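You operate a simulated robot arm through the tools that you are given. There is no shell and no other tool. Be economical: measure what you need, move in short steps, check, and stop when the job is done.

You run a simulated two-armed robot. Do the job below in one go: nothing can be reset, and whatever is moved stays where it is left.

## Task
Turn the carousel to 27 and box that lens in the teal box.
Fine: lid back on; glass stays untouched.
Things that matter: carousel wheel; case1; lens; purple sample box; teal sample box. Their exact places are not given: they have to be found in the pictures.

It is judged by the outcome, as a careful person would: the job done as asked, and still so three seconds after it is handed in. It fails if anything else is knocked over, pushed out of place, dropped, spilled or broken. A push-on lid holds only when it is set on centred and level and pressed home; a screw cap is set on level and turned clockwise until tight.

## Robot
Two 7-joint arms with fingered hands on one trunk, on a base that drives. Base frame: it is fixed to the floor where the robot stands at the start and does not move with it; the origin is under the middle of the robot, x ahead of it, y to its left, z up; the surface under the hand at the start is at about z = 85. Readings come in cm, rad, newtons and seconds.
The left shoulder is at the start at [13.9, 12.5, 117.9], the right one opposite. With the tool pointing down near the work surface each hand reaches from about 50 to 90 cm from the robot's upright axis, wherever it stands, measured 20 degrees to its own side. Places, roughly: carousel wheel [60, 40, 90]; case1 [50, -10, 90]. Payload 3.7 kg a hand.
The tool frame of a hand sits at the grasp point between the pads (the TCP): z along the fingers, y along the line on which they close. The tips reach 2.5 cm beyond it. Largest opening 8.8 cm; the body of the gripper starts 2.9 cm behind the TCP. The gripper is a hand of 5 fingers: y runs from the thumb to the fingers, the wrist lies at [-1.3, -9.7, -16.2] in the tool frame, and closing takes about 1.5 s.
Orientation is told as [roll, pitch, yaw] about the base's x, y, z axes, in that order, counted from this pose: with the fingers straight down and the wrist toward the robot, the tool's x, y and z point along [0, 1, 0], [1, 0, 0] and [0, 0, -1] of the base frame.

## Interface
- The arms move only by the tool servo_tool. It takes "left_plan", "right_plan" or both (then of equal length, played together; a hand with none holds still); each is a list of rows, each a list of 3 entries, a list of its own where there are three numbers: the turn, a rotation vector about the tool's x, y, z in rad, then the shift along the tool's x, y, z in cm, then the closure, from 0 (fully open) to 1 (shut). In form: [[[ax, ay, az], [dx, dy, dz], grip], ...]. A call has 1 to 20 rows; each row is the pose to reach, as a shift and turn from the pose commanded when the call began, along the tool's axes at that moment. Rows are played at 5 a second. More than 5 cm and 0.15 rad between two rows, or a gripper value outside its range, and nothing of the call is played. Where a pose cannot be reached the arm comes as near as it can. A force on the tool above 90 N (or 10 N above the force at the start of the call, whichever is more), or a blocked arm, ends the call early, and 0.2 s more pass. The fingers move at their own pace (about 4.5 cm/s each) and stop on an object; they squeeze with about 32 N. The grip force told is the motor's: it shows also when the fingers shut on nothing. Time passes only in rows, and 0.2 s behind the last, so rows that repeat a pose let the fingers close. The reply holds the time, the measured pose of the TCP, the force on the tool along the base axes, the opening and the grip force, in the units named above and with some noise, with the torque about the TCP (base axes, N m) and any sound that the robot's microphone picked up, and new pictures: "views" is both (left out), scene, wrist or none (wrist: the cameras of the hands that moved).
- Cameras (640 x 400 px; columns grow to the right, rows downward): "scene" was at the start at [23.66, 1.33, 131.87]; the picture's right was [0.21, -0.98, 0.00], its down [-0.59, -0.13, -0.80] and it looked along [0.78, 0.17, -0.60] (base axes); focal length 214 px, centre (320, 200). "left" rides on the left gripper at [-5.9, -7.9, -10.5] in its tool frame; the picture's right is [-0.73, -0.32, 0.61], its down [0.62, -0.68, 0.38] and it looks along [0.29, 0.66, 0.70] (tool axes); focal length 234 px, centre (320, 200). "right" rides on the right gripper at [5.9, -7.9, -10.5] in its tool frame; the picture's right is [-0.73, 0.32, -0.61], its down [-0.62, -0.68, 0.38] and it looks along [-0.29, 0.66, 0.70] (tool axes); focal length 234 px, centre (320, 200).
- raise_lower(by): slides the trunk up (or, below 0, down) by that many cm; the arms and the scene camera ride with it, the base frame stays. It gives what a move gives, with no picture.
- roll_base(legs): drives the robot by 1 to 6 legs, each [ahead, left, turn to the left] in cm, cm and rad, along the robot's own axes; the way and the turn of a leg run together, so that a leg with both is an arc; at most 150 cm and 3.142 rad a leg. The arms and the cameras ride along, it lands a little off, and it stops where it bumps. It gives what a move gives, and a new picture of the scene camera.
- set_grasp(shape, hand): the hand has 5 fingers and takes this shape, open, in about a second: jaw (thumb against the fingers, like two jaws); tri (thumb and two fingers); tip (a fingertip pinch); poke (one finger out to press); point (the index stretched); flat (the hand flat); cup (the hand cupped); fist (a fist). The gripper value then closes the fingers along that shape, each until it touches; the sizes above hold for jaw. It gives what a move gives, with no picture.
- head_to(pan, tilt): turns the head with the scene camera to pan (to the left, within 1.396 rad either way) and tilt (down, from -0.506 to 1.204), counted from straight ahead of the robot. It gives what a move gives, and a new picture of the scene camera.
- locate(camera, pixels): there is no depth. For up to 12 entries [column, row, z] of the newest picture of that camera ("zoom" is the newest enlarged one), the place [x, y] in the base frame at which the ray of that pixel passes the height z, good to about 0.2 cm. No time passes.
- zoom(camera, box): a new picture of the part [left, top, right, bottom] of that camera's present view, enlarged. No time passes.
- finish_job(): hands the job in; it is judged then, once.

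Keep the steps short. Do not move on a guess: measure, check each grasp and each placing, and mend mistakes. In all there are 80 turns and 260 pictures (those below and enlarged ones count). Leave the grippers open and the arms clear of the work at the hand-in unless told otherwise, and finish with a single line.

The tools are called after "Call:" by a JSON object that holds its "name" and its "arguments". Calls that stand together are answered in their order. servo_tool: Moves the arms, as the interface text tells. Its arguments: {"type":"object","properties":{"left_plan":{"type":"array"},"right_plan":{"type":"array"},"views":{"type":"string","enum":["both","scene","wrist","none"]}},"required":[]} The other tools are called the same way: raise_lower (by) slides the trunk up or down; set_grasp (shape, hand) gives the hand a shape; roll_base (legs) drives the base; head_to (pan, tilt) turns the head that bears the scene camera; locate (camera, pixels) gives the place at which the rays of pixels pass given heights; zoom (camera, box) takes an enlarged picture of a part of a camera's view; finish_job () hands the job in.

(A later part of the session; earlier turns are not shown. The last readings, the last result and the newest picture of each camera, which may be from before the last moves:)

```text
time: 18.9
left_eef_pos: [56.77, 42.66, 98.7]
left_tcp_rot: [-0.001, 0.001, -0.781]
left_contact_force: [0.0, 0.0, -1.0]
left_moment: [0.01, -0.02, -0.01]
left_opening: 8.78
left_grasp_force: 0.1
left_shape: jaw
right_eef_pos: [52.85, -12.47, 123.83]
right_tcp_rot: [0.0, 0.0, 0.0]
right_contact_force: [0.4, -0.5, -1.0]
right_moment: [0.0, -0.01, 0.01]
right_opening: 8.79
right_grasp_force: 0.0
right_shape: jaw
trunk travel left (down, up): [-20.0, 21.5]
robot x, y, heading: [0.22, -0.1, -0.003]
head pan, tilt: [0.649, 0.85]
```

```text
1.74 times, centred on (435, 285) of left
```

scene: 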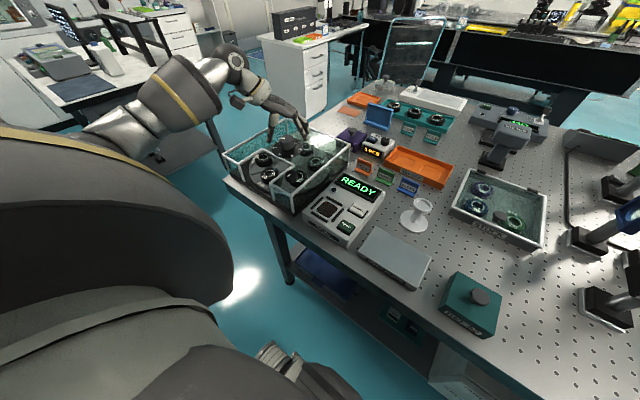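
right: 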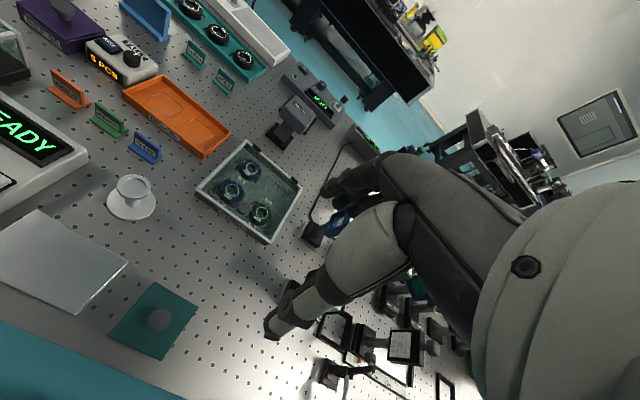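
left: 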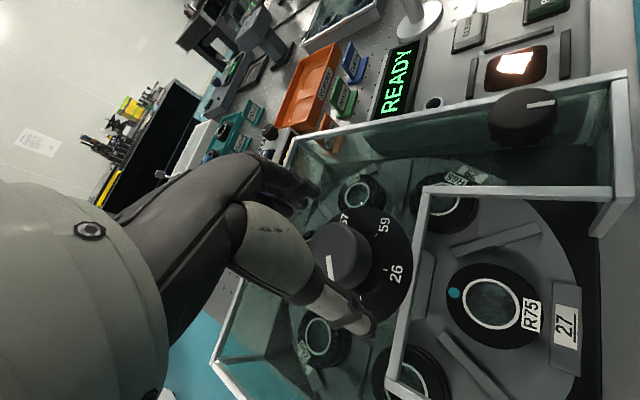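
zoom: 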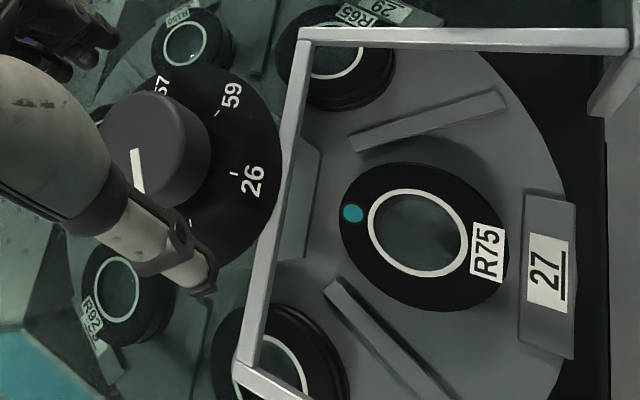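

R75 is now centred at scene (269.5, 173), where R200 sat before, and the pointer is on 27. I'll raise the left hand well clear and look at the teal box.

Call:
{"name": "servo_tool", "arguments": {"left_plan": [[[0, 0, 0], [0, 0, -4], 0], [[0, 0, 0], [0, 0, -8], 0], [[0, 0, 0], [0, 0, -12], 0], [[0, 0, 0], [0, 0, -16], 0], [[0, 0, 0], [0, 0, -16], 0]], "views": "wrist"}}

Call:
{"name": "head_to", "arguments": {"pan": 0.1, "tilt": 0.9}}

Call:
{"name": "zoom", "arguments": {"camera": "left", "box": [320, 200, 540, 380]}}

Call:
{"name": "zoom", "arguments": {"camera": "right", "box": [0, 100, 340, 400]}}

```text
time: 20.1
left_eef_pos: [56.32, 42.87, 114.72]
left_tcp_rot: [-0.001, 0.002, -0.779]
left_contact_force: [-0.1, 0.7, -0.4]
left_moment: [0.02, 0.04, -0.03]
left_opening: 8.78
left_grasp_force: 0.0
left_shape: jaw
right_eef_pos: [52.97, -12.44, 123.8]
right_tcp_rot: [0.001, 0.002, 0.001]
right_contact_force: [0.4, -0.2, 0.3]
right_moment: [0.03, 0.02, -0.01]
right_opening: 8.8
right_grasp_force: 0.1
right_shape: jaw
trunk travel left (down, up): [-20.0, 21.5]
robot x, y, heading: [0.06, -0.14, 0.003]
head pan, tilt: [0.649, 0.85]
```

left: 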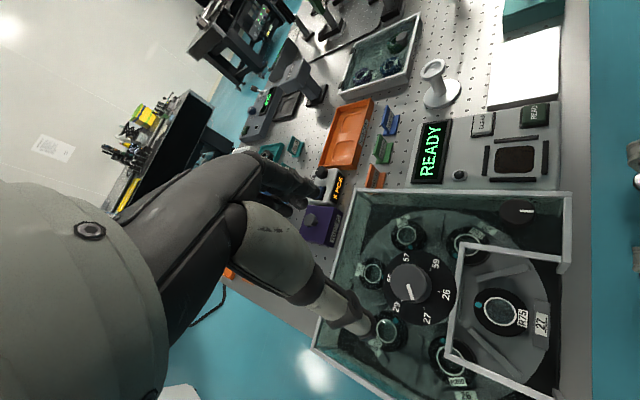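

```text
time: 21.1
left_eef_pos: [56.23, 42.75, 114.72]
left_tcp_rot: [0.0, -0.002, -0.781]
left_contact_force: [-0.4, -0.2, 0.3]
left_moment: [0.02, 0.05, -0.02]
left_opening: 8.8
left_grasp_force: 0.0
left_shape: jaw
right_eef_pos: [52.89, -12.44, 123.82]
right_tcp_rot: [-0.001, 0.0, 0.001]
right_contact_force: [0.3, -0.6, -0.4]
right_moment: [-0.02, 0.03, -0.02]
right_opening: 8.81
right_grasp_force: 0.0
right_shape: jaw
trunk travel left (down, up): [-20.0, 21.5]
robot x, y, heading: [0.01, -0.18, -0.001]
head pan, tilt: [0.099, 0.901]
```

scene: 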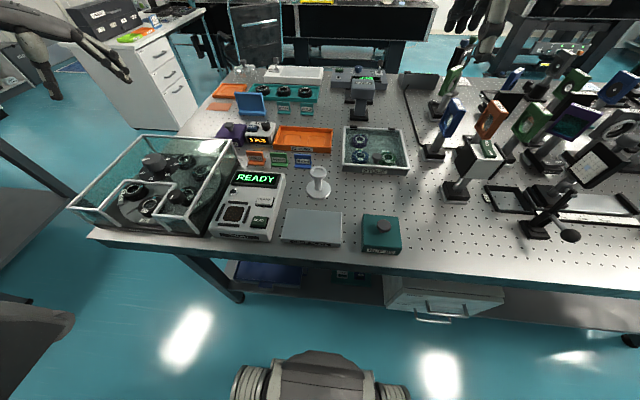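

```text
2.22 times, centred on (430, 290) of left
```

zoom: 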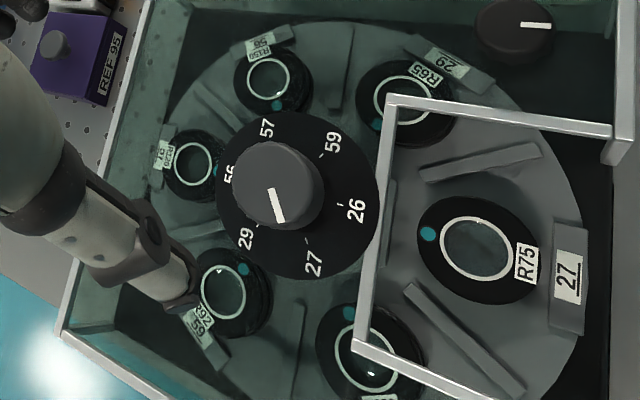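

```text
1.33 times, centred on (170, 250) of right
```

zoom: 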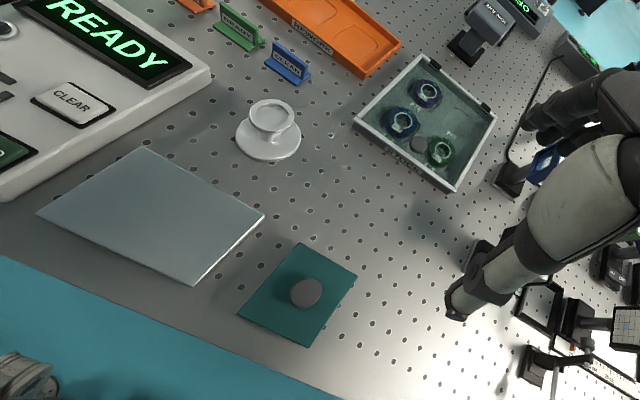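

Now I'll check the wheel angle by measuring all the lens ring centres at the same height (zoom pixels).

Call:
{"name": "zoom", "arguments": {"camera": "left", "box": [320, 200, 540, 380]}}

Call:
{"name": "locate", "arguments": {"camera": "zoom", "pixels": [[267, 80, 90], [402, 97, 90], [478, 245, 90], [367, 352, 90], [222, 292, 90], [192, 165, 90], [300, 195, 95], [275, 183, 98], [392, 105, 95], [360, 350, 95], [615, 130, 95], [568, 272, 88]]}}

Call:
{"name": "zoom", "arguments": {"camera": "scene", "box": [340, 190, 430, 270]}}

Call:
{"name": "locate", "arguments": {"camera": "scene", "pixels": [[363, 247, 85], [403, 252, 85], [363, 217, 90], [400, 219, 90], [362, 241, 90], [402, 248, 90], [384, 225, 92]]}}

```text
2.22 times, centred on (430, 290) of left
```

zoom: 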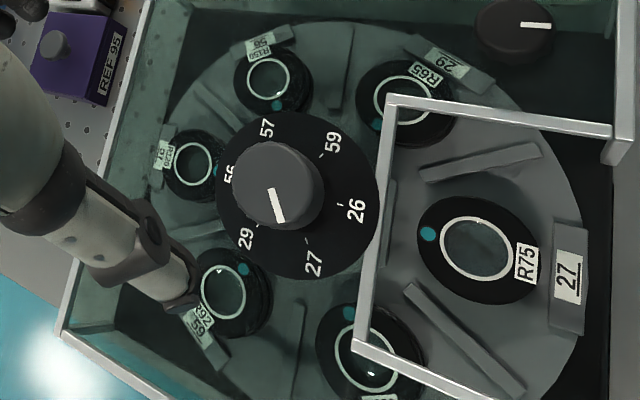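

```text
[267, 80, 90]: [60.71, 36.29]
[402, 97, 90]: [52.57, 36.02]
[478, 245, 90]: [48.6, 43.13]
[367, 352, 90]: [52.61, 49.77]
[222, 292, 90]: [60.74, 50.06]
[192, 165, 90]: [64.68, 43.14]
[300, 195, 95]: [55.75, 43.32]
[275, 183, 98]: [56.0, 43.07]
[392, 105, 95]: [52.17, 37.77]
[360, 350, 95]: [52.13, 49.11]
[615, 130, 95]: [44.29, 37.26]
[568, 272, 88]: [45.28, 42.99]
```

```text
5.00 times, centred on (385, 230) of scene
```

zoom: 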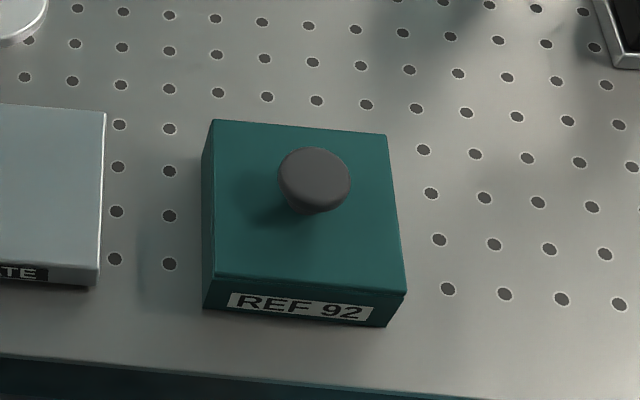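

```text
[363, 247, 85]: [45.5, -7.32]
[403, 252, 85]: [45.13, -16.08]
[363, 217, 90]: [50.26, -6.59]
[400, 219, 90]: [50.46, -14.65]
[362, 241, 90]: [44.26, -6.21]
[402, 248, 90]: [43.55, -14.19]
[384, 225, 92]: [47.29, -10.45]
```

The fit is clean: wheel axis (56.64, 43.14), R75 exactly in front at (48.6, 43.1). Now I'll measure the teal box from the right wrist camera as well.

Call:
{"name": "zoom", "arguments": {"camera": "right", "box": [80, 260, 220, 380]}}

```text
3.33 times, centred on (150, 320) of right
```

zoom: 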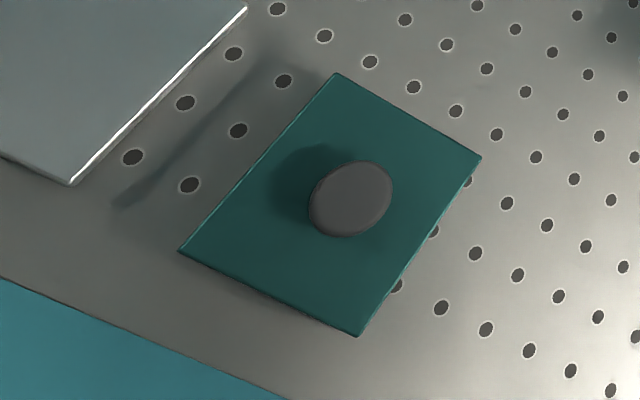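

Call:
{"name": "locate", "arguments": {"camera": "zoom", "pixels": [[335, 74, 88], [335, 74, 91], [335, 74, 94], [480, 158, 91], [358, 336, 91], [180, 250, 91], [350, 198, 91], [350, 198, 94], [350, 198, 97]]}}

Call:
{"name": "locate", "arguments": {"camera": "scene", "pixels": [[363.4, 214, 88], [363.4, 214, 91], [363.4, 214, 94], [398.4, 217, 91], [402, 248, 91], [363.6, 244.5, 91], [384, 224.5, 91], [384, 224.5, 94], [384, 224.5, 97]]}}

```text
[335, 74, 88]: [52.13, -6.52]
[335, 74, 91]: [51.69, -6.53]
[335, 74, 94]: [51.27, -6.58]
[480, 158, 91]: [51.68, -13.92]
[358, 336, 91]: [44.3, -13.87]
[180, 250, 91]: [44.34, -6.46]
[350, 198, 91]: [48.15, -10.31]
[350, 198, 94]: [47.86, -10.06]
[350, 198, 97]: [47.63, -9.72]
```

```text
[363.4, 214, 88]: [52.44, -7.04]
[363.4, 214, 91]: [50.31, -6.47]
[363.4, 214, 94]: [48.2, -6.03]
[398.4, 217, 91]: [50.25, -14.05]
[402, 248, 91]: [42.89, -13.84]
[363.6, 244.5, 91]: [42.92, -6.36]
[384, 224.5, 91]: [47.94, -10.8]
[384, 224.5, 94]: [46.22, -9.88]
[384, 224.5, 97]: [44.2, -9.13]
```

The lid top is at z≈88.6, box centre (48.4, -10.2), knob top about 90.8. That is a bit close for reach, so I'll back the base 10 cm.

Call:
{"name": "roll_base", "arguments": {"legs": [[-10, 0, 0]]}}

```text
time: 22.2
left_eef_pos: [46.66, 42.55, 114.7]
left_tcp_rot: [-0.001, 0.001, -0.783]
left_contact_force: [0.2, 0.6, -0.7]
left_moment: [-0.02, -0.03, -0.04]
left_opening: 8.77
left_grasp_force: 0.0
left_shape: jaw
right_eef_pos: [43.14, -12.78, 123.69]
right_tcp_rot: [-0.001, 0.002, -0.001]
right_contact_force: [0.8, 0.1, -0.3]
right_moment: [0.01, 0.01, 0.01]
right_opening: 8.75
right_grasp_force: 0.0
right_shape: jaw
trunk travel left (down, up): [-20.0, 21.5]
robot x, y, heading: [-9.79, -0.07, -0.005]
head pan, tilt: [0.099, 0.901]
```

scene: 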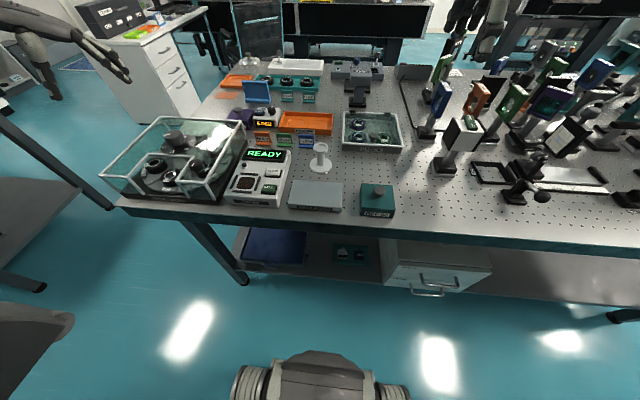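

Call:
{"name": "servo_tool", "arguments": {"right_plan": [[[0, 0, 0], [0.4, 0.87, 3.9], 0], [[0, 0, 0], [0.8, 1.73, 7.8], 0], [[0, 0, 0], [1.2, 2.6, 11.7], 0], [[0, 0, 0], [1.6, 3.5, 15.7], 0], [[0, 0, 0], [2.0, 4.3, 19.7], 0], [[0, 0, 0], [2.4, 5.2, 23.7], 0], [[0, 0, 0], [2.4, 5.2, 23.7], 0]]}}

Call:
{"name": "zoom", "arguments": {"camera": "right", "box": [200, 160, 400, 320]}}

Call:
{"name": "zoom", "arguments": {"camera": "scene", "box": [330, 150, 430, 230]}}

```text
time: 23.8
left_eef_pos: [46.77, 42.51, 114.71]
left_tcp_rot: [0.002, 0.0, -0.785]
left_contact_force: [-0.1, -0.3, 0.0]
left_moment: [0.04, 0.03, 0.0]
left_opening: 8.78
left_grasp_force: 0.0
left_shape: jaw
right_eef_pos: [48.33, -10.38, 100.07]
right_tcp_rot: [0.0, -0.001, -0.005]
right_contact_force: [0.2, 1.2, 0.7]
right_moment: [0.01, -0.01, -0.01]
right_opening: 8.78
right_grasp_force: 0.0
right_shape: jaw
trunk travel left (down, up): [-20.0, 21.5]
robot x, y, heading: [-9.26, 0.53, -0.001]
head pan, tilt: [0.099, 0.901]
```

scene: 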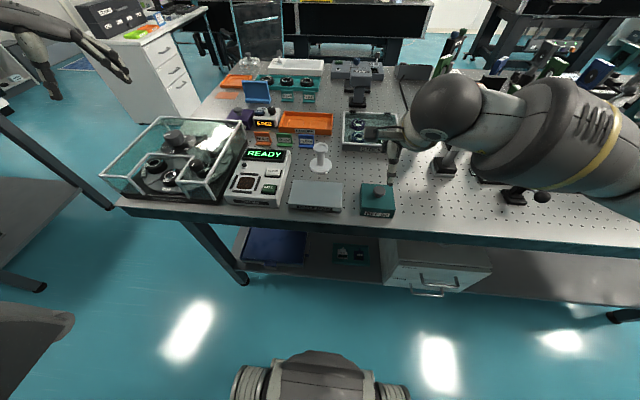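
right: 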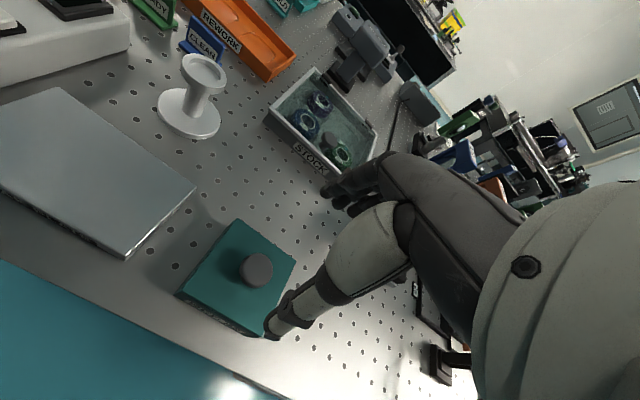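

```text
2.50 times, centred on (300, 240) of right
```

zoom: 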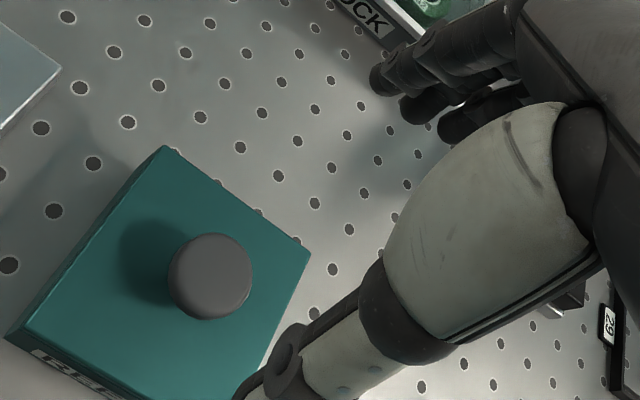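

```text
5.00 times, centred on (380, 190) of scene
```

zoom: 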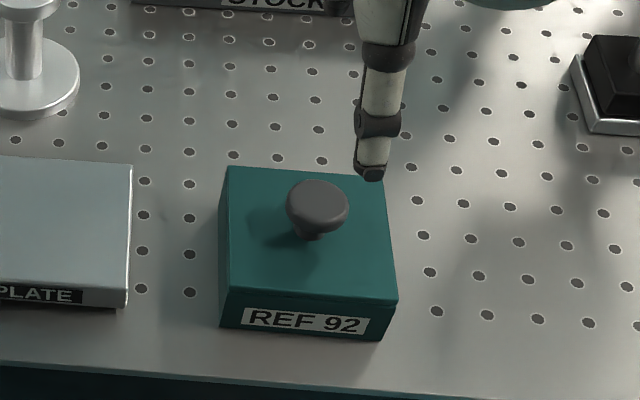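

Call:
{"name": "locate", "arguments": {"camera": "right", "pixels": [[256, 270, 89], [256, 270, 90.5], [256, 270, 92], [237.6, 218.4, 88.6], [296, 261, 88.6], [264, 335, 88.6], [177, 294, 88.6]]}}

Call:
{"name": "locate", "arguments": {"camera": "scene", "pixels": [[379.4, 191, 89], [379.4, 191, 90.5], [379.4, 191, 92], [361.6, 183.3, 88.6], [391.5, 185.5, 88.6], [395.6, 209, 88.6], [361.5, 207, 88.6]]}}

```text
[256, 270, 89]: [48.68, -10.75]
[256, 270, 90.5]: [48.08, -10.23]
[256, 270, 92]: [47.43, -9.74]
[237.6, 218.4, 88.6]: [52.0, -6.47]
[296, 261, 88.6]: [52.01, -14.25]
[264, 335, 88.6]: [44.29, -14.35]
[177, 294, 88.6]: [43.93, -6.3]
```

```text
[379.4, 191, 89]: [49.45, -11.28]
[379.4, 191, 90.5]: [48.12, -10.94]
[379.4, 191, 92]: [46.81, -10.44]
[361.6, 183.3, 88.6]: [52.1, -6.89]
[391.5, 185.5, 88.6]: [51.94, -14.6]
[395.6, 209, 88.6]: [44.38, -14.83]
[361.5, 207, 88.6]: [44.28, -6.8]
```

The hand is over the knob to within 0.2 cm. I'll lower with partly closed fingers to z≈91.6 and close on the knob.

Call:
{"name": "servo_tool", "arguments": {"right_plan": [[[0, 0, 0], [0, -0.2, 2.5], 0.2], [[0, 0, 0], [0, -0.2, 5], 0.35], [[0, 0, 0], [0, -0.2, 7], 0.35], [[0, 0, 0], [0, -0.2, 8.4], 0.35], [[0, 0, 0], [0, -0.2, 8.4], 0.35]]}}

Call:
{"name": "zoom", "arguments": {"camera": "scene", "box": [330, 150, 430, 230]}}

Call:
{"name": "zoom", "arguments": {"camera": "right", "box": [200, 160, 400, 320]}}

```text
time: 25.0
left_eef_pos: [46.76, 42.55, 114.77]
left_tcp_rot: [0.0, 0.0, -0.784]
left_contact_force: [-0.1, 0.0, -1.3]
left_moment: [-0.01, -0.01, 0.01]
left_opening: 8.77
left_grasp_force: 0.0
left_shape: jaw
right_eef_pos: [48.4, -10.44, 91.65]
right_tcp_rot: [0.0, 0.003, -0.003]
right_contact_force: [-0.1, -0.2, -0.5]
right_moment: [-0.01, 0.0, 0.03]
right_opening: 5.77
right_grasp_force: 0.1
right_shape: jaw
trunk travel left (down, up): [-20.0, 21.5]
robot x, y, heading: [-9.83, 0.22, -0.005]
head pan, tilt: [0.099, 0.901]
```

scene: 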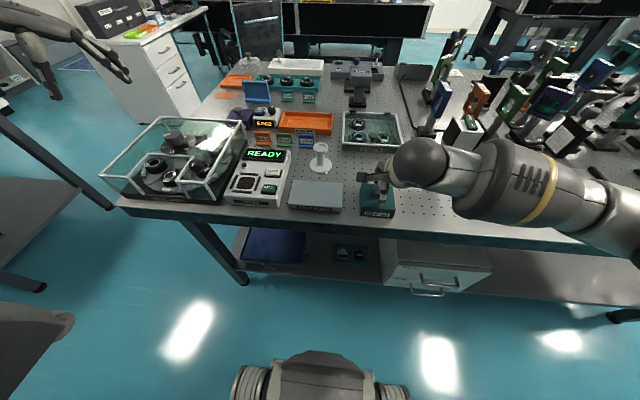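
right: 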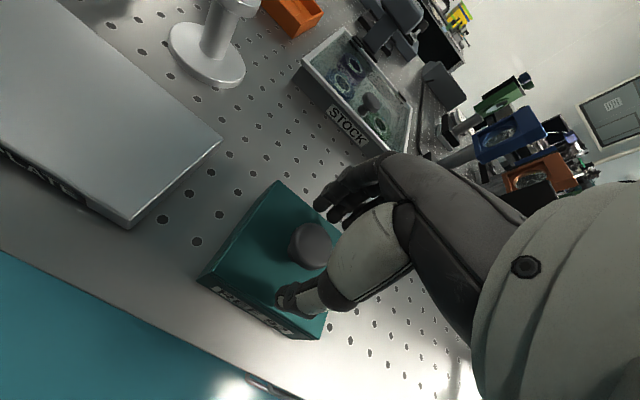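

```text
5.00 times, centred on (380, 190) of scene
```

zoom: 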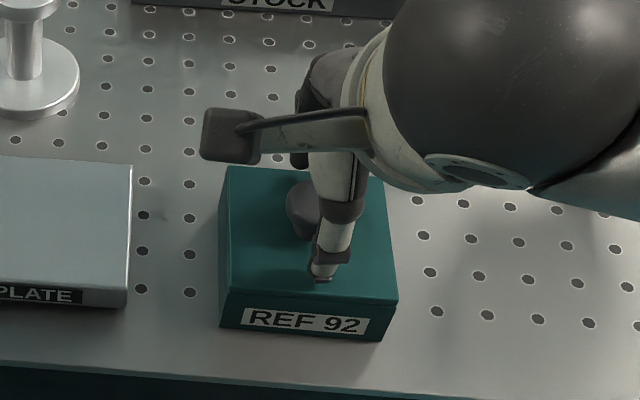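

```text
2.50 times, centred on (300, 240) of right
```

zoom: 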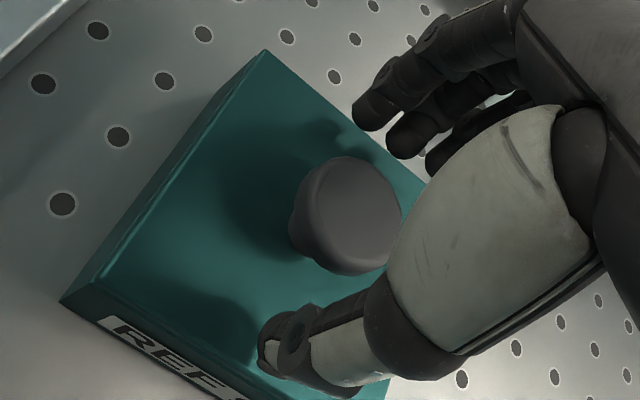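

Call:
{"name": "servo_tool", "arguments": {"right_plan": [[[0, 0, 0], [0, 0, 0], 0.6], [[0, 0, 0], [0, 0, 0], 1], [[0, 0, 0], [0, 0, 0], 1], [[0, 0, 0], [0, 0, 0], 1], [[0, 0, 0], [0, 0, 0], 1], [[0, 0, 0], [0, 0, 0], 1], [[0, 0, 0], [0, 0, 0], 1]]}}

Call:
{"name": "zoom", "arguments": {"camera": "scene", "box": [330, 150, 430, 230]}}

Call:
{"name": "zoom", "arguments": {"camera": "right", "box": [200, 160, 400, 320]}}

```text
time: 26.6
left_eef_pos: [46.71, 42.54, 114.67]
left_tcp_rot: [0.0, -0.002, -0.783]
left_contact_force: [-0.3, 0.8, -0.7]
left_moment: [0.0, 0.0, -0.01]
left_opening: 8.75
left_grasp_force: 0.2
left_shape: jaw
right_eef_pos: [48.2, -10.54, 91.63]
right_tcp_rot: [0.001, 0.001, -0.004]
right_contact_force: [-0.8, -0.5, 0.1]
right_moment: [0.02, -0.03, -0.02]
right_opening: 1.96
right_grasp_force: 31.7
right_shape: jaw
trunk travel left (down, up): [-20.0, 21.5]
robot x, y, heading: [-9.39, -0.11, -0.002]
head pan, tilt: [0.099, 0.901]
heard: snap
```

scene: 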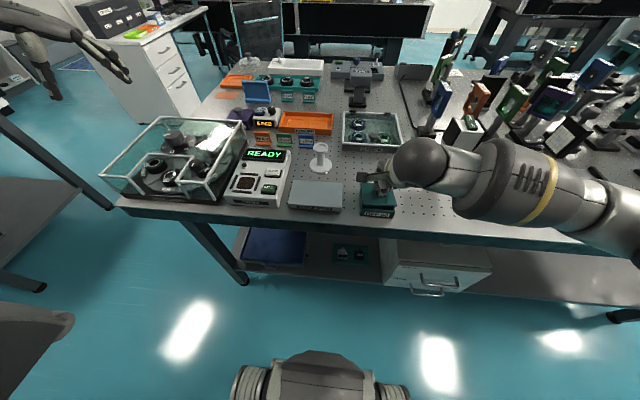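
right: 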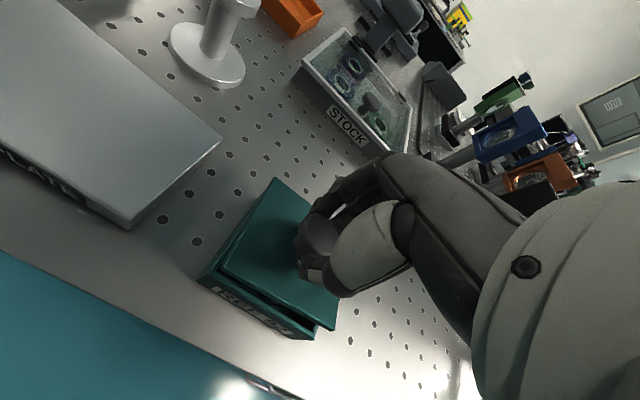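

```text
5.00 times, centred on (380, 190) of scene
```

zoom: 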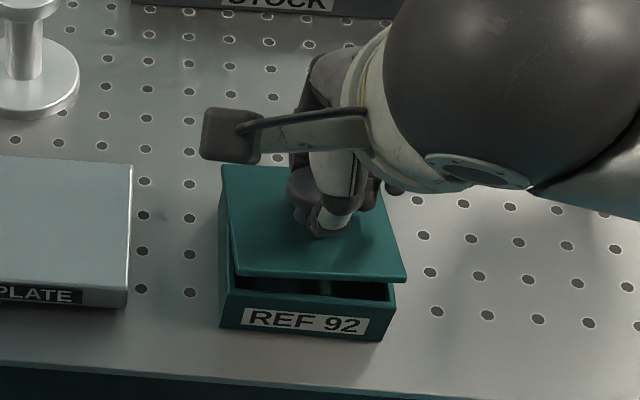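

```text
2.50 times, centred on (300, 240) of right
```

zoom: 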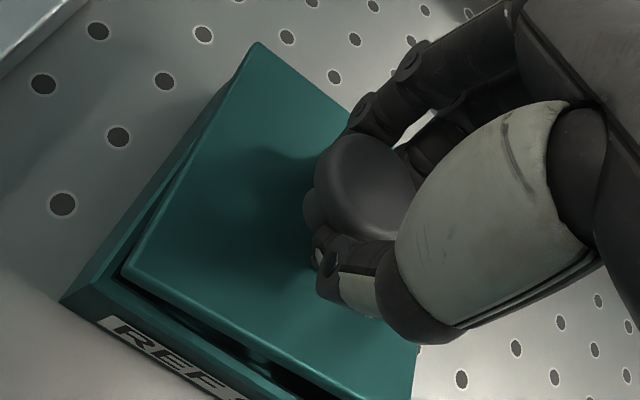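

The squeeze on the mushroom stem popped the lid loose and the box stayed put. Stem held at 1.96 cm opening; I'll lift slowly.

Call:
{"name": "servo_tool", "arguments": {"right_plan": [[[0, 0, 0], [0, 0, -1], 1], [[0, 0, 0], [0, 0, -2.5], 1], [[0, 0, 0], [0, 0, -5], 1], [[0, 0, 0], [0, 0, -9], 1], [[0, 0, 0], [0, 0, -13], 1], [[0, 0, 0], [0, 0, -13], 1]]}}

Call:
{"name": "zoom", "arguments": {"camera": "scene", "box": [320, 130, 440, 230]}}

Call:
{"name": "zoom", "arguments": {"camera": "right", "box": [150, 160, 400, 360]}}

```text
time: 28.0
left_eef_pos: [46.88, 42.63, 114.56]
left_tcp_rot: [-0.001, 0.001, -0.785]
left_contact_force: [-0.3, -0.5, -0.8]
left_moment: [0.0, 0.01, -0.02]
left_opening: 8.75
left_grasp_force: 0.1
left_shape: jaw
right_eef_pos: [48.12, -10.29, 104.57]
right_tcp_rot: [0.001, 0.004, -0.004]
right_contact_force: [-0.3, 0.7, -0.4]
right_moment: [0.01, 0.01, -0.01]
right_opening: 1.93
right_grasp_force: 32.3
right_shape: jaw
trunk travel left (down, up): [-20.0, 21.5]
robot x, y, heading: [-9.91, 0.06, -0.001]
head pan, tilt: [0.099, 0.901]
```

scene: 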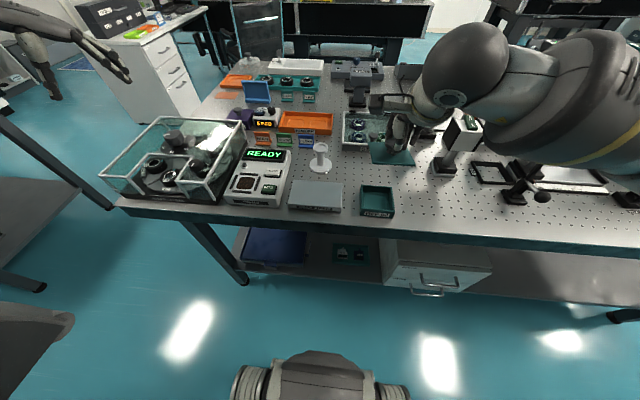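
right: 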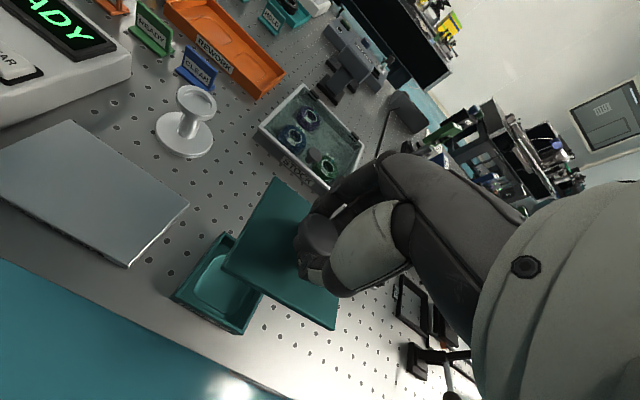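

```text
4.00 times, centred on (380, 180) of scene
```

zoom: 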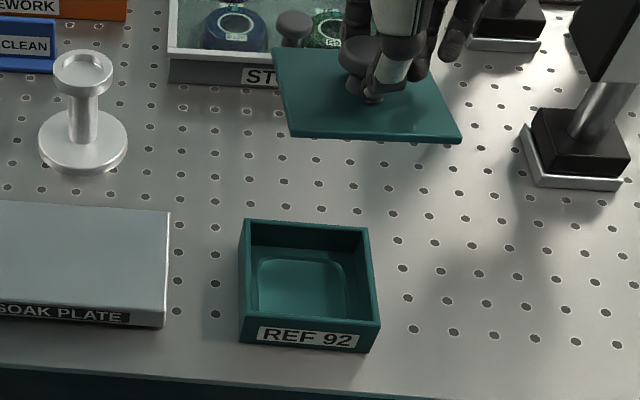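

```text
2.00 times, centred on (275, 260) of right
```

zoom: 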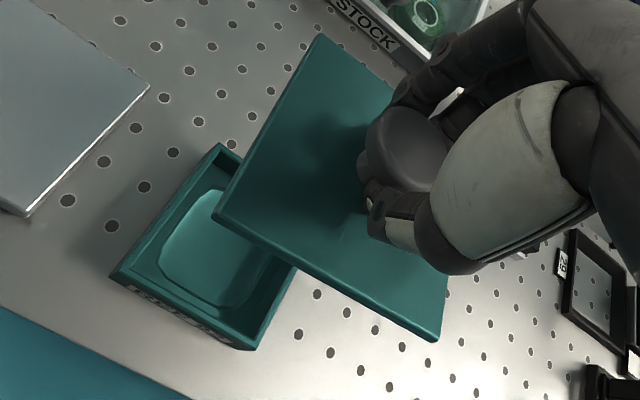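

Lid is held and the box is open and in place. I'll raise the lid and swing it off to the right, high above the mounts, keeping hold of it.

Call:
{"name": "servo_tool", "arguments": {"right_plan": [[[0, 0, 0], [0, 0, -4], 1], [[0, 0, 0], [0, 0, -8], 1], [[0, 0, 0], [0, 0, -12], 1], [[0, 0, 0], [-4, -0.5, -14], 1], [[0, 0, 0], [-8, -1, -14], 1], [[0, 0, 0], [-12, -1.5, -14], 1], [[0, 0, 0], [-16, -2, -14], 1], [[0, 0, 0], [-20, -2, -14], 1], [[0, 0, 0], [-20, -2, -14], 1]], "views": "wrist"}}

Call:
{"name": "head_to", "arguments": {"pan": 0.6, "tilt": 0.75}}

Call:
{"name": "zoom", "arguments": {"camera": "scene", "box": [220, 100, 360, 220]}}

```text
time: 30.0
left_eef_pos: [46.73, 42.59, 114.68]
left_tcp_rot: [0.001, 0.0, -0.785]
left_contact_force: [-0.1, 0.6, -0.8]
left_moment: [-0.02, 0.01, 0.0]
left_opening: 8.78
left_grasp_force: 0.1
left_shape: jaw
right_eef_pos: [45.65, -30.46, 118.8]
right_tcp_rot: [0.0, 0.001, -0.003]
right_contact_force: [0.0, -0.4, 0.5]
right_moment: [0.03, 0.0, -0.02]
right_opening: 1.94
right_grasp_force: 32.2
right_shape: jaw
trunk travel left (down, up): [-20.0, 21.5]
robot x, y, heading: [-9.35, 0.12, -0.008]
head pan, tilt: [0.099, 0.901]
```

right: 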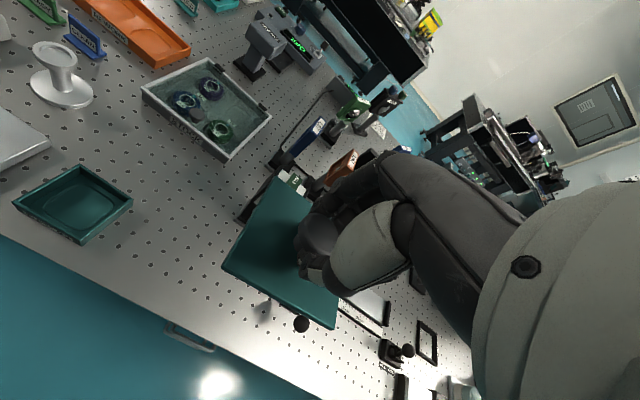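

```text
time: 30.9
left_eef_pos: [46.78, 42.5, 114.68]
left_tcp_rot: [0.0, -0.001, -0.784]
left_contact_force: [0.7, 0.7, 0.2]
left_moment: [-0.01, 0.01, 0.0]
left_opening: 8.75
left_grasp_force: 0.0
left_shape: jaw
right_eef_pos: [45.86, -30.42, 118.68]
right_tcp_rot: [-0.002, 0.003, -0.003]
right_contact_force: [1.2, 0.1, 0.4]
right_moment: [0.03, 0.02, 0.02]
right_opening: 1.93
right_grasp_force: 32.1
right_shape: jaw
trunk travel left (down, up): [-20.0, 21.5]
robot x, y, heading: [-9.71, -0.12, -0.002]
head pan, tilt: [0.6, 0.75]
```

scene: 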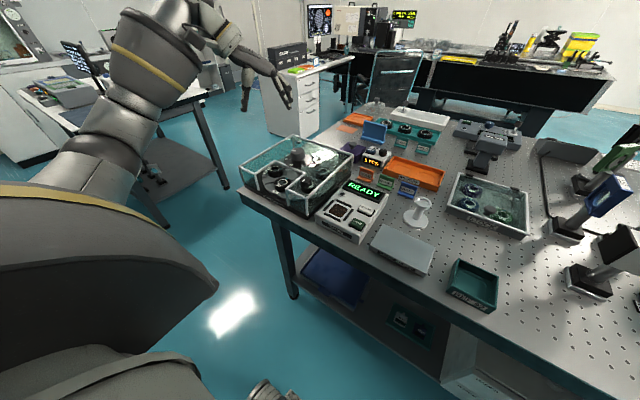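

```text
3.33 times, centred on (290, 160) of scene
```

zoom: 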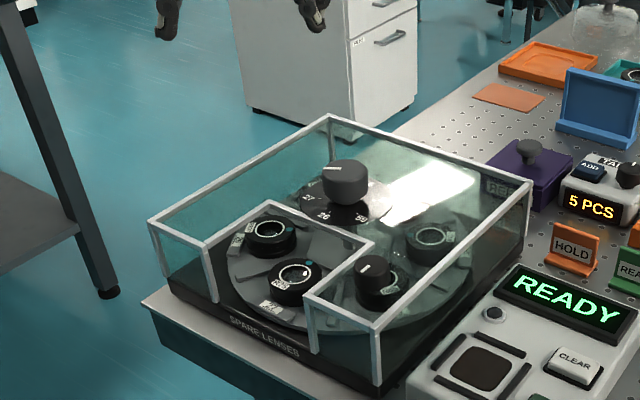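

Next I'll bring the left hand over the R75 lens at (48.6, 43.1), yawed so the fingers close left–right across the opening, and stop above the case at z 105.

Call:
{"name": "servo_tool", "arguments": {"left_plan": [[[0, 0, 0.131], [0.29, 0.15, 1.6], 0], [[0, 0, 0.262], [0.58, 0.3, 3.2], 0], [[0, 0, 0.393], [0.87, 0.44, 4.8], 0], [[0, 0, 0.524], [1.15, 0.59, 6.4], 0], [[0, 0, 0.655], [1.44, 0.73, 8], 0], [[0, 0, 0.785], [1.73, 0.88, 9.7], 0], [[0, 0, 0.785], [1.73, 0.88, 9.7], 0]]}}

Call:
{"name": "zoom", "arguments": {"camera": "scene", "box": [220, 100, 360, 220]}}

Call:
{"name": "zoom", "arguments": {"camera": "left", "box": [260, 160, 500, 360]}}

```text
time: 32.5
left_eef_pos: [48.63, 43.25, 105.02]
left_tcp_rot: [0.001, 0.0, -1.57]
left_contact_force: [0.0, 0.6, 0.4]
left_moment: [-0.02, 0.0, 0.02]
left_opening: 8.76
left_grasp_force: 0.0
left_shape: jaw
right_eef_pos: [45.7, -30.51, 118.65]
right_tcp_rot: [0.0, 0.0, -0.003]
right_contact_force: [-0.6, 0.6, -0.4]
right_moment: [-0.03, -0.01, -0.02]
right_opening: 1.94
right_grasp_force: 31.8
right_shape: jaw
trunk travel left (down, up): [-20.0, 21.5]
robot x, y, heading: [-9.75, 0.06, -0.002]
head pan, tilt: [0.6, 0.75]
```

scene: 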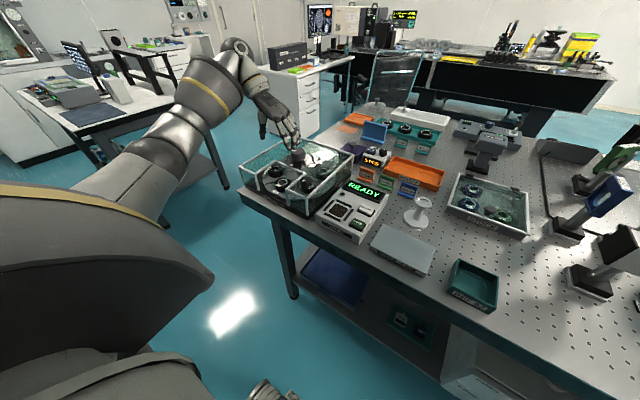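
left: 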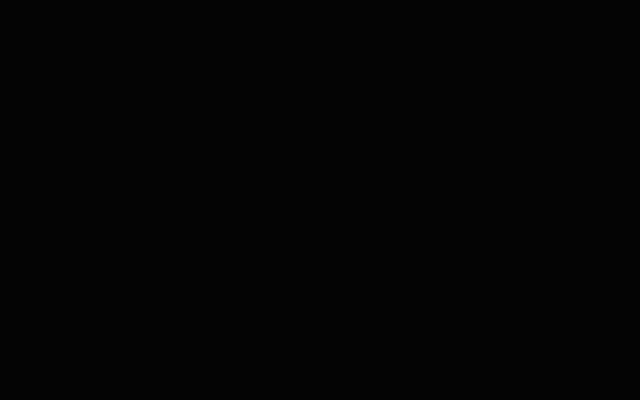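

```text
3.33 times, centred on (290, 160) of scene
```

zoom: 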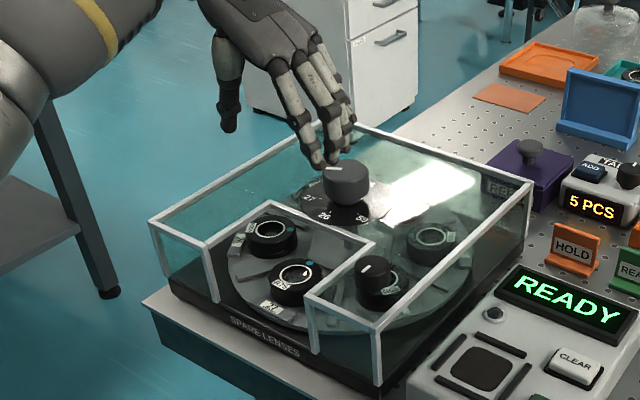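

```text
2.00 times, centred on (380, 260) of left
```

zoom: 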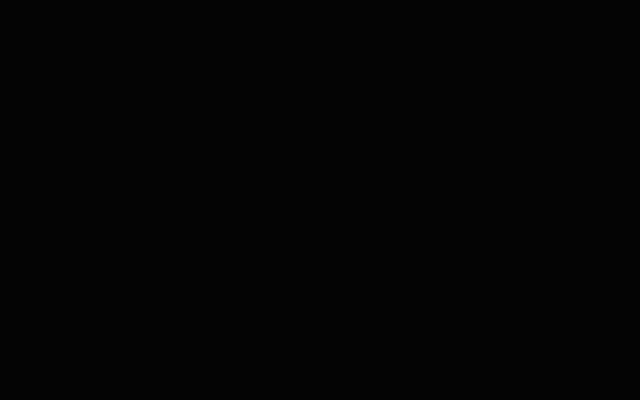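

The left camera is hidden by the forearm in this pose. I'll zoom the scene view on the fingers to see their spread.

Call:
{"name": "zoom", "arguments": {"camera": "scene", "box": [235, 90, 335, 200]}}

Call:
{"name": "set_grasp", "arguments": {"hand": "left", "shape": "tri"}}

Call:
{"name": "zoom", "arguments": {"camera": "scene", "box": [235, 90, 335, 200]}}

```text
3.64 times, centred on (285, 145) of scene
```

zoom: 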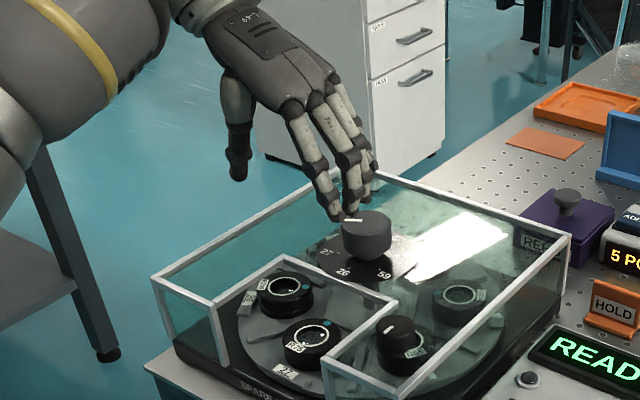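

```text
time: 33.4
left_eef_pos: [48.65, 43.28, 105.07]
left_tcp_rot: [0.0, -0.001, -1.569]
left_contact_force: [-0.7, 0.0, 0.4]
left_moment: [-0.02, -0.01, 0.03]
left_opening: 8.76
left_grasp_force: 0.1
left_shape: tri
right_eef_pos: [45.69, -30.42, 118.71]
right_tcp_rot: [0.001, 0.0, -0.003]
right_contact_force: [-0.3, 0.4, -0.9]
right_moment: [0.05, 0.02, -0.03]
right_opening: 1.93
right_grasp_force: 32.0
right_shape: jaw
trunk travel left (down, up): [-20.0, 21.5]
robot x, y, heading: [-9.96, -0.04, -0.001]
head pan, tilt: [0.6, 0.75]
```

```text
3.64 times, centred on (285, 145) of scene
```

zoom: 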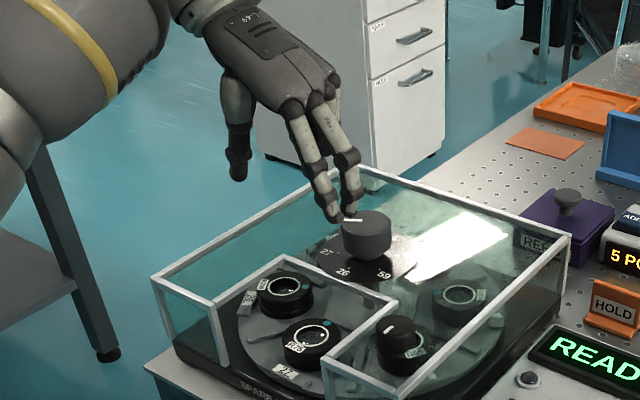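

Call:
{"name": "locate", "arguments": {"camera": "scene", "pixels": [[288.6, 149.5, 102.5], [293.5, 148.3, 102.5], [262.5, 139, 102.5], [262.5, 139, 104.5], [276, 182, 90], [270, 180, 90], [283.5, 184, 90]]}}

Call:
{"name": "zoom", "arguments": {"camera": "scene", "box": [260, 165, 300, 200]}}

```text
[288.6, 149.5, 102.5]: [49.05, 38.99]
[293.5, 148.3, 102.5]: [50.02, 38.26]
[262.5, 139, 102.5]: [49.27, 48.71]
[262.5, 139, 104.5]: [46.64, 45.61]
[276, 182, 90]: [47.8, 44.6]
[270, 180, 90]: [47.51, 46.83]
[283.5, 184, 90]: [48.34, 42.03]
```

```text
11.43 times, centred on (280, 182) of scene
```

zoom: 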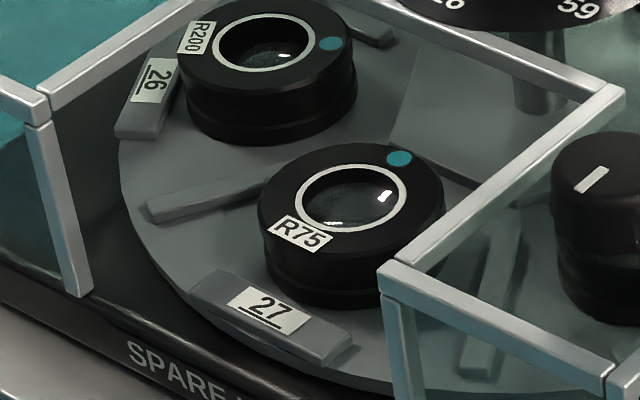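

Call:
{"name": "locate", "arguments": {"camera": "zoom", "pixels": [[258, 218, 90], [447, 200, 90], [352, 195, 90], [340, 256, 90], [340, 310, 88], [340, 310, 87], [340, 310, 86], [360, 143, 90], [230, 188, 87.5], [160, 210, 87.5]]}}

```text
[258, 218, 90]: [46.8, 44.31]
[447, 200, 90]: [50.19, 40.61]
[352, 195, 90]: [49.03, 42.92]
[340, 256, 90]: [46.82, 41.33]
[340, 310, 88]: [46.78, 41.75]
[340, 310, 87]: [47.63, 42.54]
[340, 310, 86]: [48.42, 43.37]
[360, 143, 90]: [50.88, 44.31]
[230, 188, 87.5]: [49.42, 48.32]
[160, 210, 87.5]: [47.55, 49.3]
```

The lens is about 5.0 cm across, from z 88 to 90. I'll lower to TCP z 95 with fingers at about 6.4 cm, then check clearance.

Call:
{"name": "servo_tool", "arguments": {"left_plan": [[[0, 0, 0], [0, 0.15, 2.5], 0.27], [[0, 0, 0], [0, 0.15, 5], 0.27], [[0, 0, 0], [0, 0.15, 7.5], 0.27], [[0, 0, 0], [0, 0.15, 10], 0.27], [[0, 0, 0], [0, 0.15, 10], 0.27]], "views": "scene"}}

Call:
{"name": "zoom", "arguments": {"camera": "scene", "box": [240, 140, 320, 205]}}

```text
time: 34.6
left_eef_pos: [48.81, 43.09, 94.98]
left_tcp_rot: [0.0, 0.0, -1.572]
left_contact_force: [-0.6, -0.4, -0.7]
left_moment: [-0.02, 0.01, -0.02]
left_opening: 6.44
left_grasp_force: 0.1
left_shape: tri
right_eef_pos: [45.71, -30.44, 118.73]
right_tcp_rot: [-0.002, 0.002, -0.003]
right_contact_force: [0.2, 0.5, -0.9]
right_moment: [0.04, -0.04, 0.0]
right_opening: 1.92
right_grasp_force: 32.2
right_shape: jaw
trunk travel left (down, up): [-20.0, 21.5]
robot x, y, heading: [-9.76, 0.28, -0.002]
head pan, tilt: [0.6, 0.75]
```

scene: 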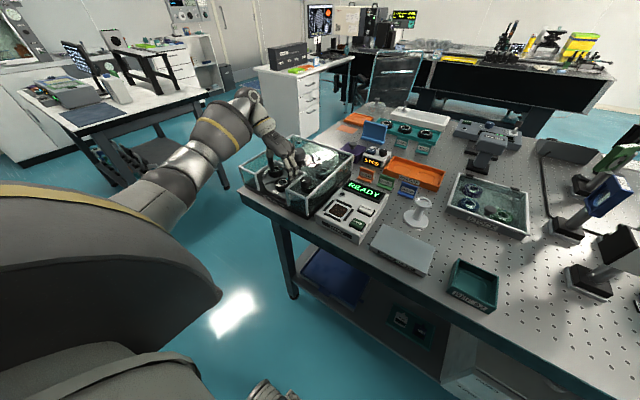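

```text
6.15 times, centred on (280, 172) of scene
```

zoom: 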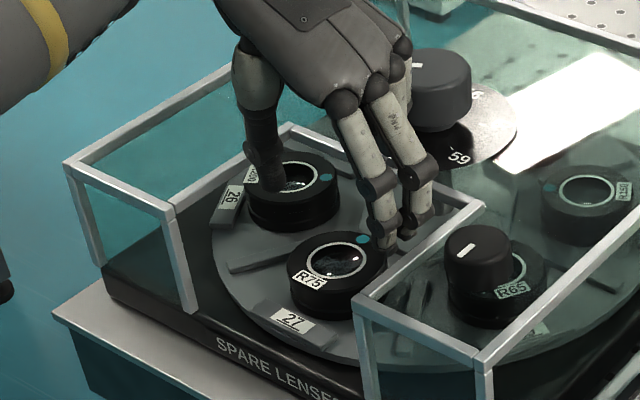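

Call:
{"name": "locate", "arguments": {"camera": "scene", "pixels": [[271.5, 170, 92.5], [291, 184, 92.5], [295, 182, 92.5], [305.5, 177.5, 95], [339, 193, 95]]}}

Call:
{"name": "zoom", "arguments": {"camera": "scene", "box": [260, 155, 310, 200]}}

```text
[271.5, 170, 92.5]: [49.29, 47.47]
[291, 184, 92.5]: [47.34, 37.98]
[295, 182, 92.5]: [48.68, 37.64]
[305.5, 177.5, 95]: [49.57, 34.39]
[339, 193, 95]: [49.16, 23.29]
```

```text
8.89 times, centred on (285, 178) of scene
```

zoom: 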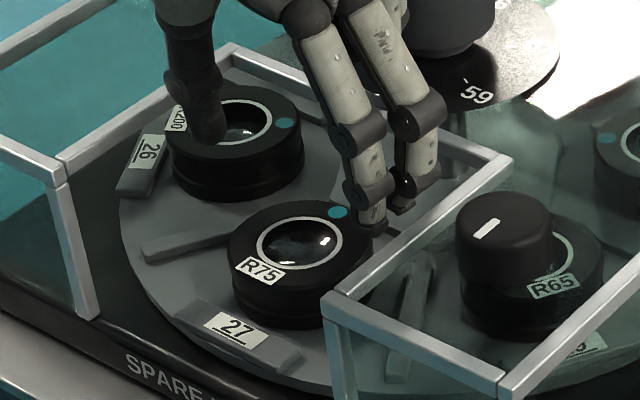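

The lid edge is really near z 92. Both fingertips are inside the opening with roughly 0.8 cm to spare, and the thumb is clear of R200. I'll lower 3.8 cm to TCP z≈91.2.

Call:
{"name": "servo_tool", "arguments": {"left_plan": [[[0, 0, 0], [0, 0, 1.3], 0.27], [[0, 0, 0], [0, 0, 2.6], 0.27], [[0, 0, 0], [0, 0, 3.8], 0.27], [[0, 0, 0], [0, 0, 3.8], 0.27]], "views": "scene"}}

Call:
{"name": "zoom", "arguments": {"camera": "scene", "box": [260, 155, 310, 200]}}

```text
time: 35.6
left_eef_pos: [48.7, 43.0, 91.92]
left_tcp_rot: [0.013, -0.003, -1.569]
left_contact_force: [1.6, 1.4, 29.6]
left_moment: [-0.43, -1.09, 0.01]
left_opening: 6.42
left_grasp_force: 0.1
left_shape: tri
right_eef_pos: [45.36, -30.62, 119.01]
right_tcp_rot: [0.003, -0.002, -0.005]
right_contact_force: [0.1, 0.4, -0.2]
right_moment: [-0.02, 0.03, -0.01]
right_opening: 1.89
right_grasp_force: 32.0
right_shape: jaw
trunk travel left (down, up): [-20.0, 21.5]
robot x, y, heading: [-9.75, -0.03, -0.001]
head pan, tilt: [0.6, 0.75]
```

scene: 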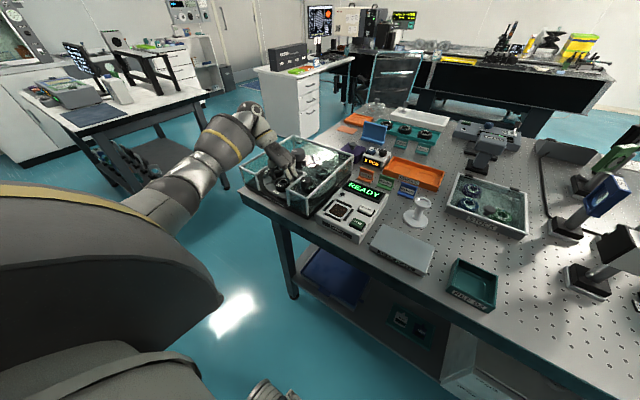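

```text
8.89 times, centred on (285, 178) of scene
```

zoom: 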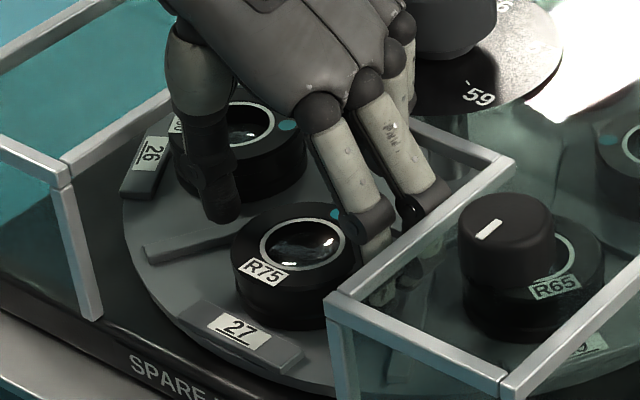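

The folded ring finger side touched something at about (52.4, 41.5), the inner frame bar, and the motion stopped. I'll back straight up at once. Then I'll flip the hand to yaw +90° so those fingers lie on the open front side.

Call:
{"name": "servo_tool", "arguments": {"left_plan": [[[0, 0, 0], [0, 0, -3], 0.27], [[0, 0, 0], [0, 0, -7], 0.27], [[0, 0, 0], [0, 0, -11], 0.27], [[0, 0, 0], [0, 0, -15], 0.27], [[0, 0, 0], [0, 0, -18], 0], [[0, 0, 0], [0, 0, -18], 0]], "views": "scene"}}

Call:
{"name": "zoom", "arguments": {"camera": "scene", "box": [240, 130, 350, 220]}}

```text
time: 37.0
left_eef_pos: [48.53, 42.9, 108.9]
left_tcp_rot: [0.0, 0.0, -1.57]
left_contact_force: [-0.6, -0.4, 0.3]
left_moment: [0.01, 0.01, 0.0]
left_opening: 8.76
left_grasp_force: 0.0
left_shape: tri
right_eef_pos: [45.83, -30.71, 118.76]
right_tcp_rot: [0.001, 0.0, -0.004]
right_contact_force: [0.3, 0.8, -0.4]
right_moment: [0.0, -0.02, 0.02]
right_opening: 1.95
right_grasp_force: 32.0
right_shape: jaw
trunk travel left (down, up): [-20.0, 21.5]
robot x, y, heading: [-10.02, 0.02, -0.002]
head pan, tilt: [0.6, 0.75]
```

scene: 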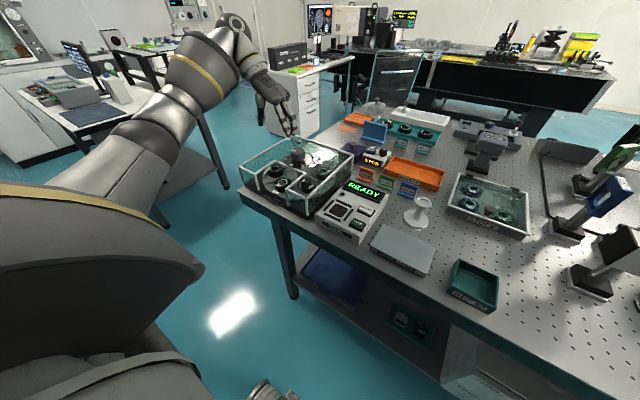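

```text
4.44 times, centred on (295, 175) of scene
```

zoom: 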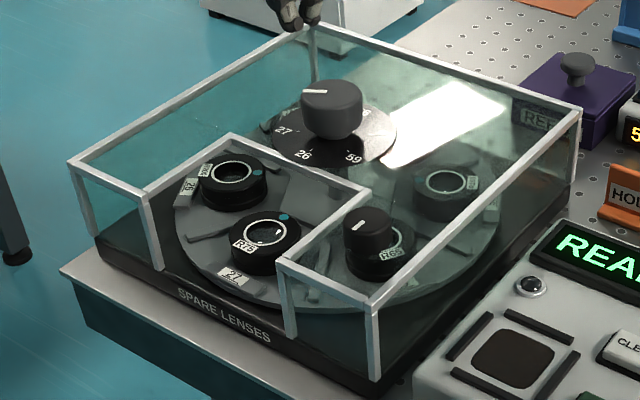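

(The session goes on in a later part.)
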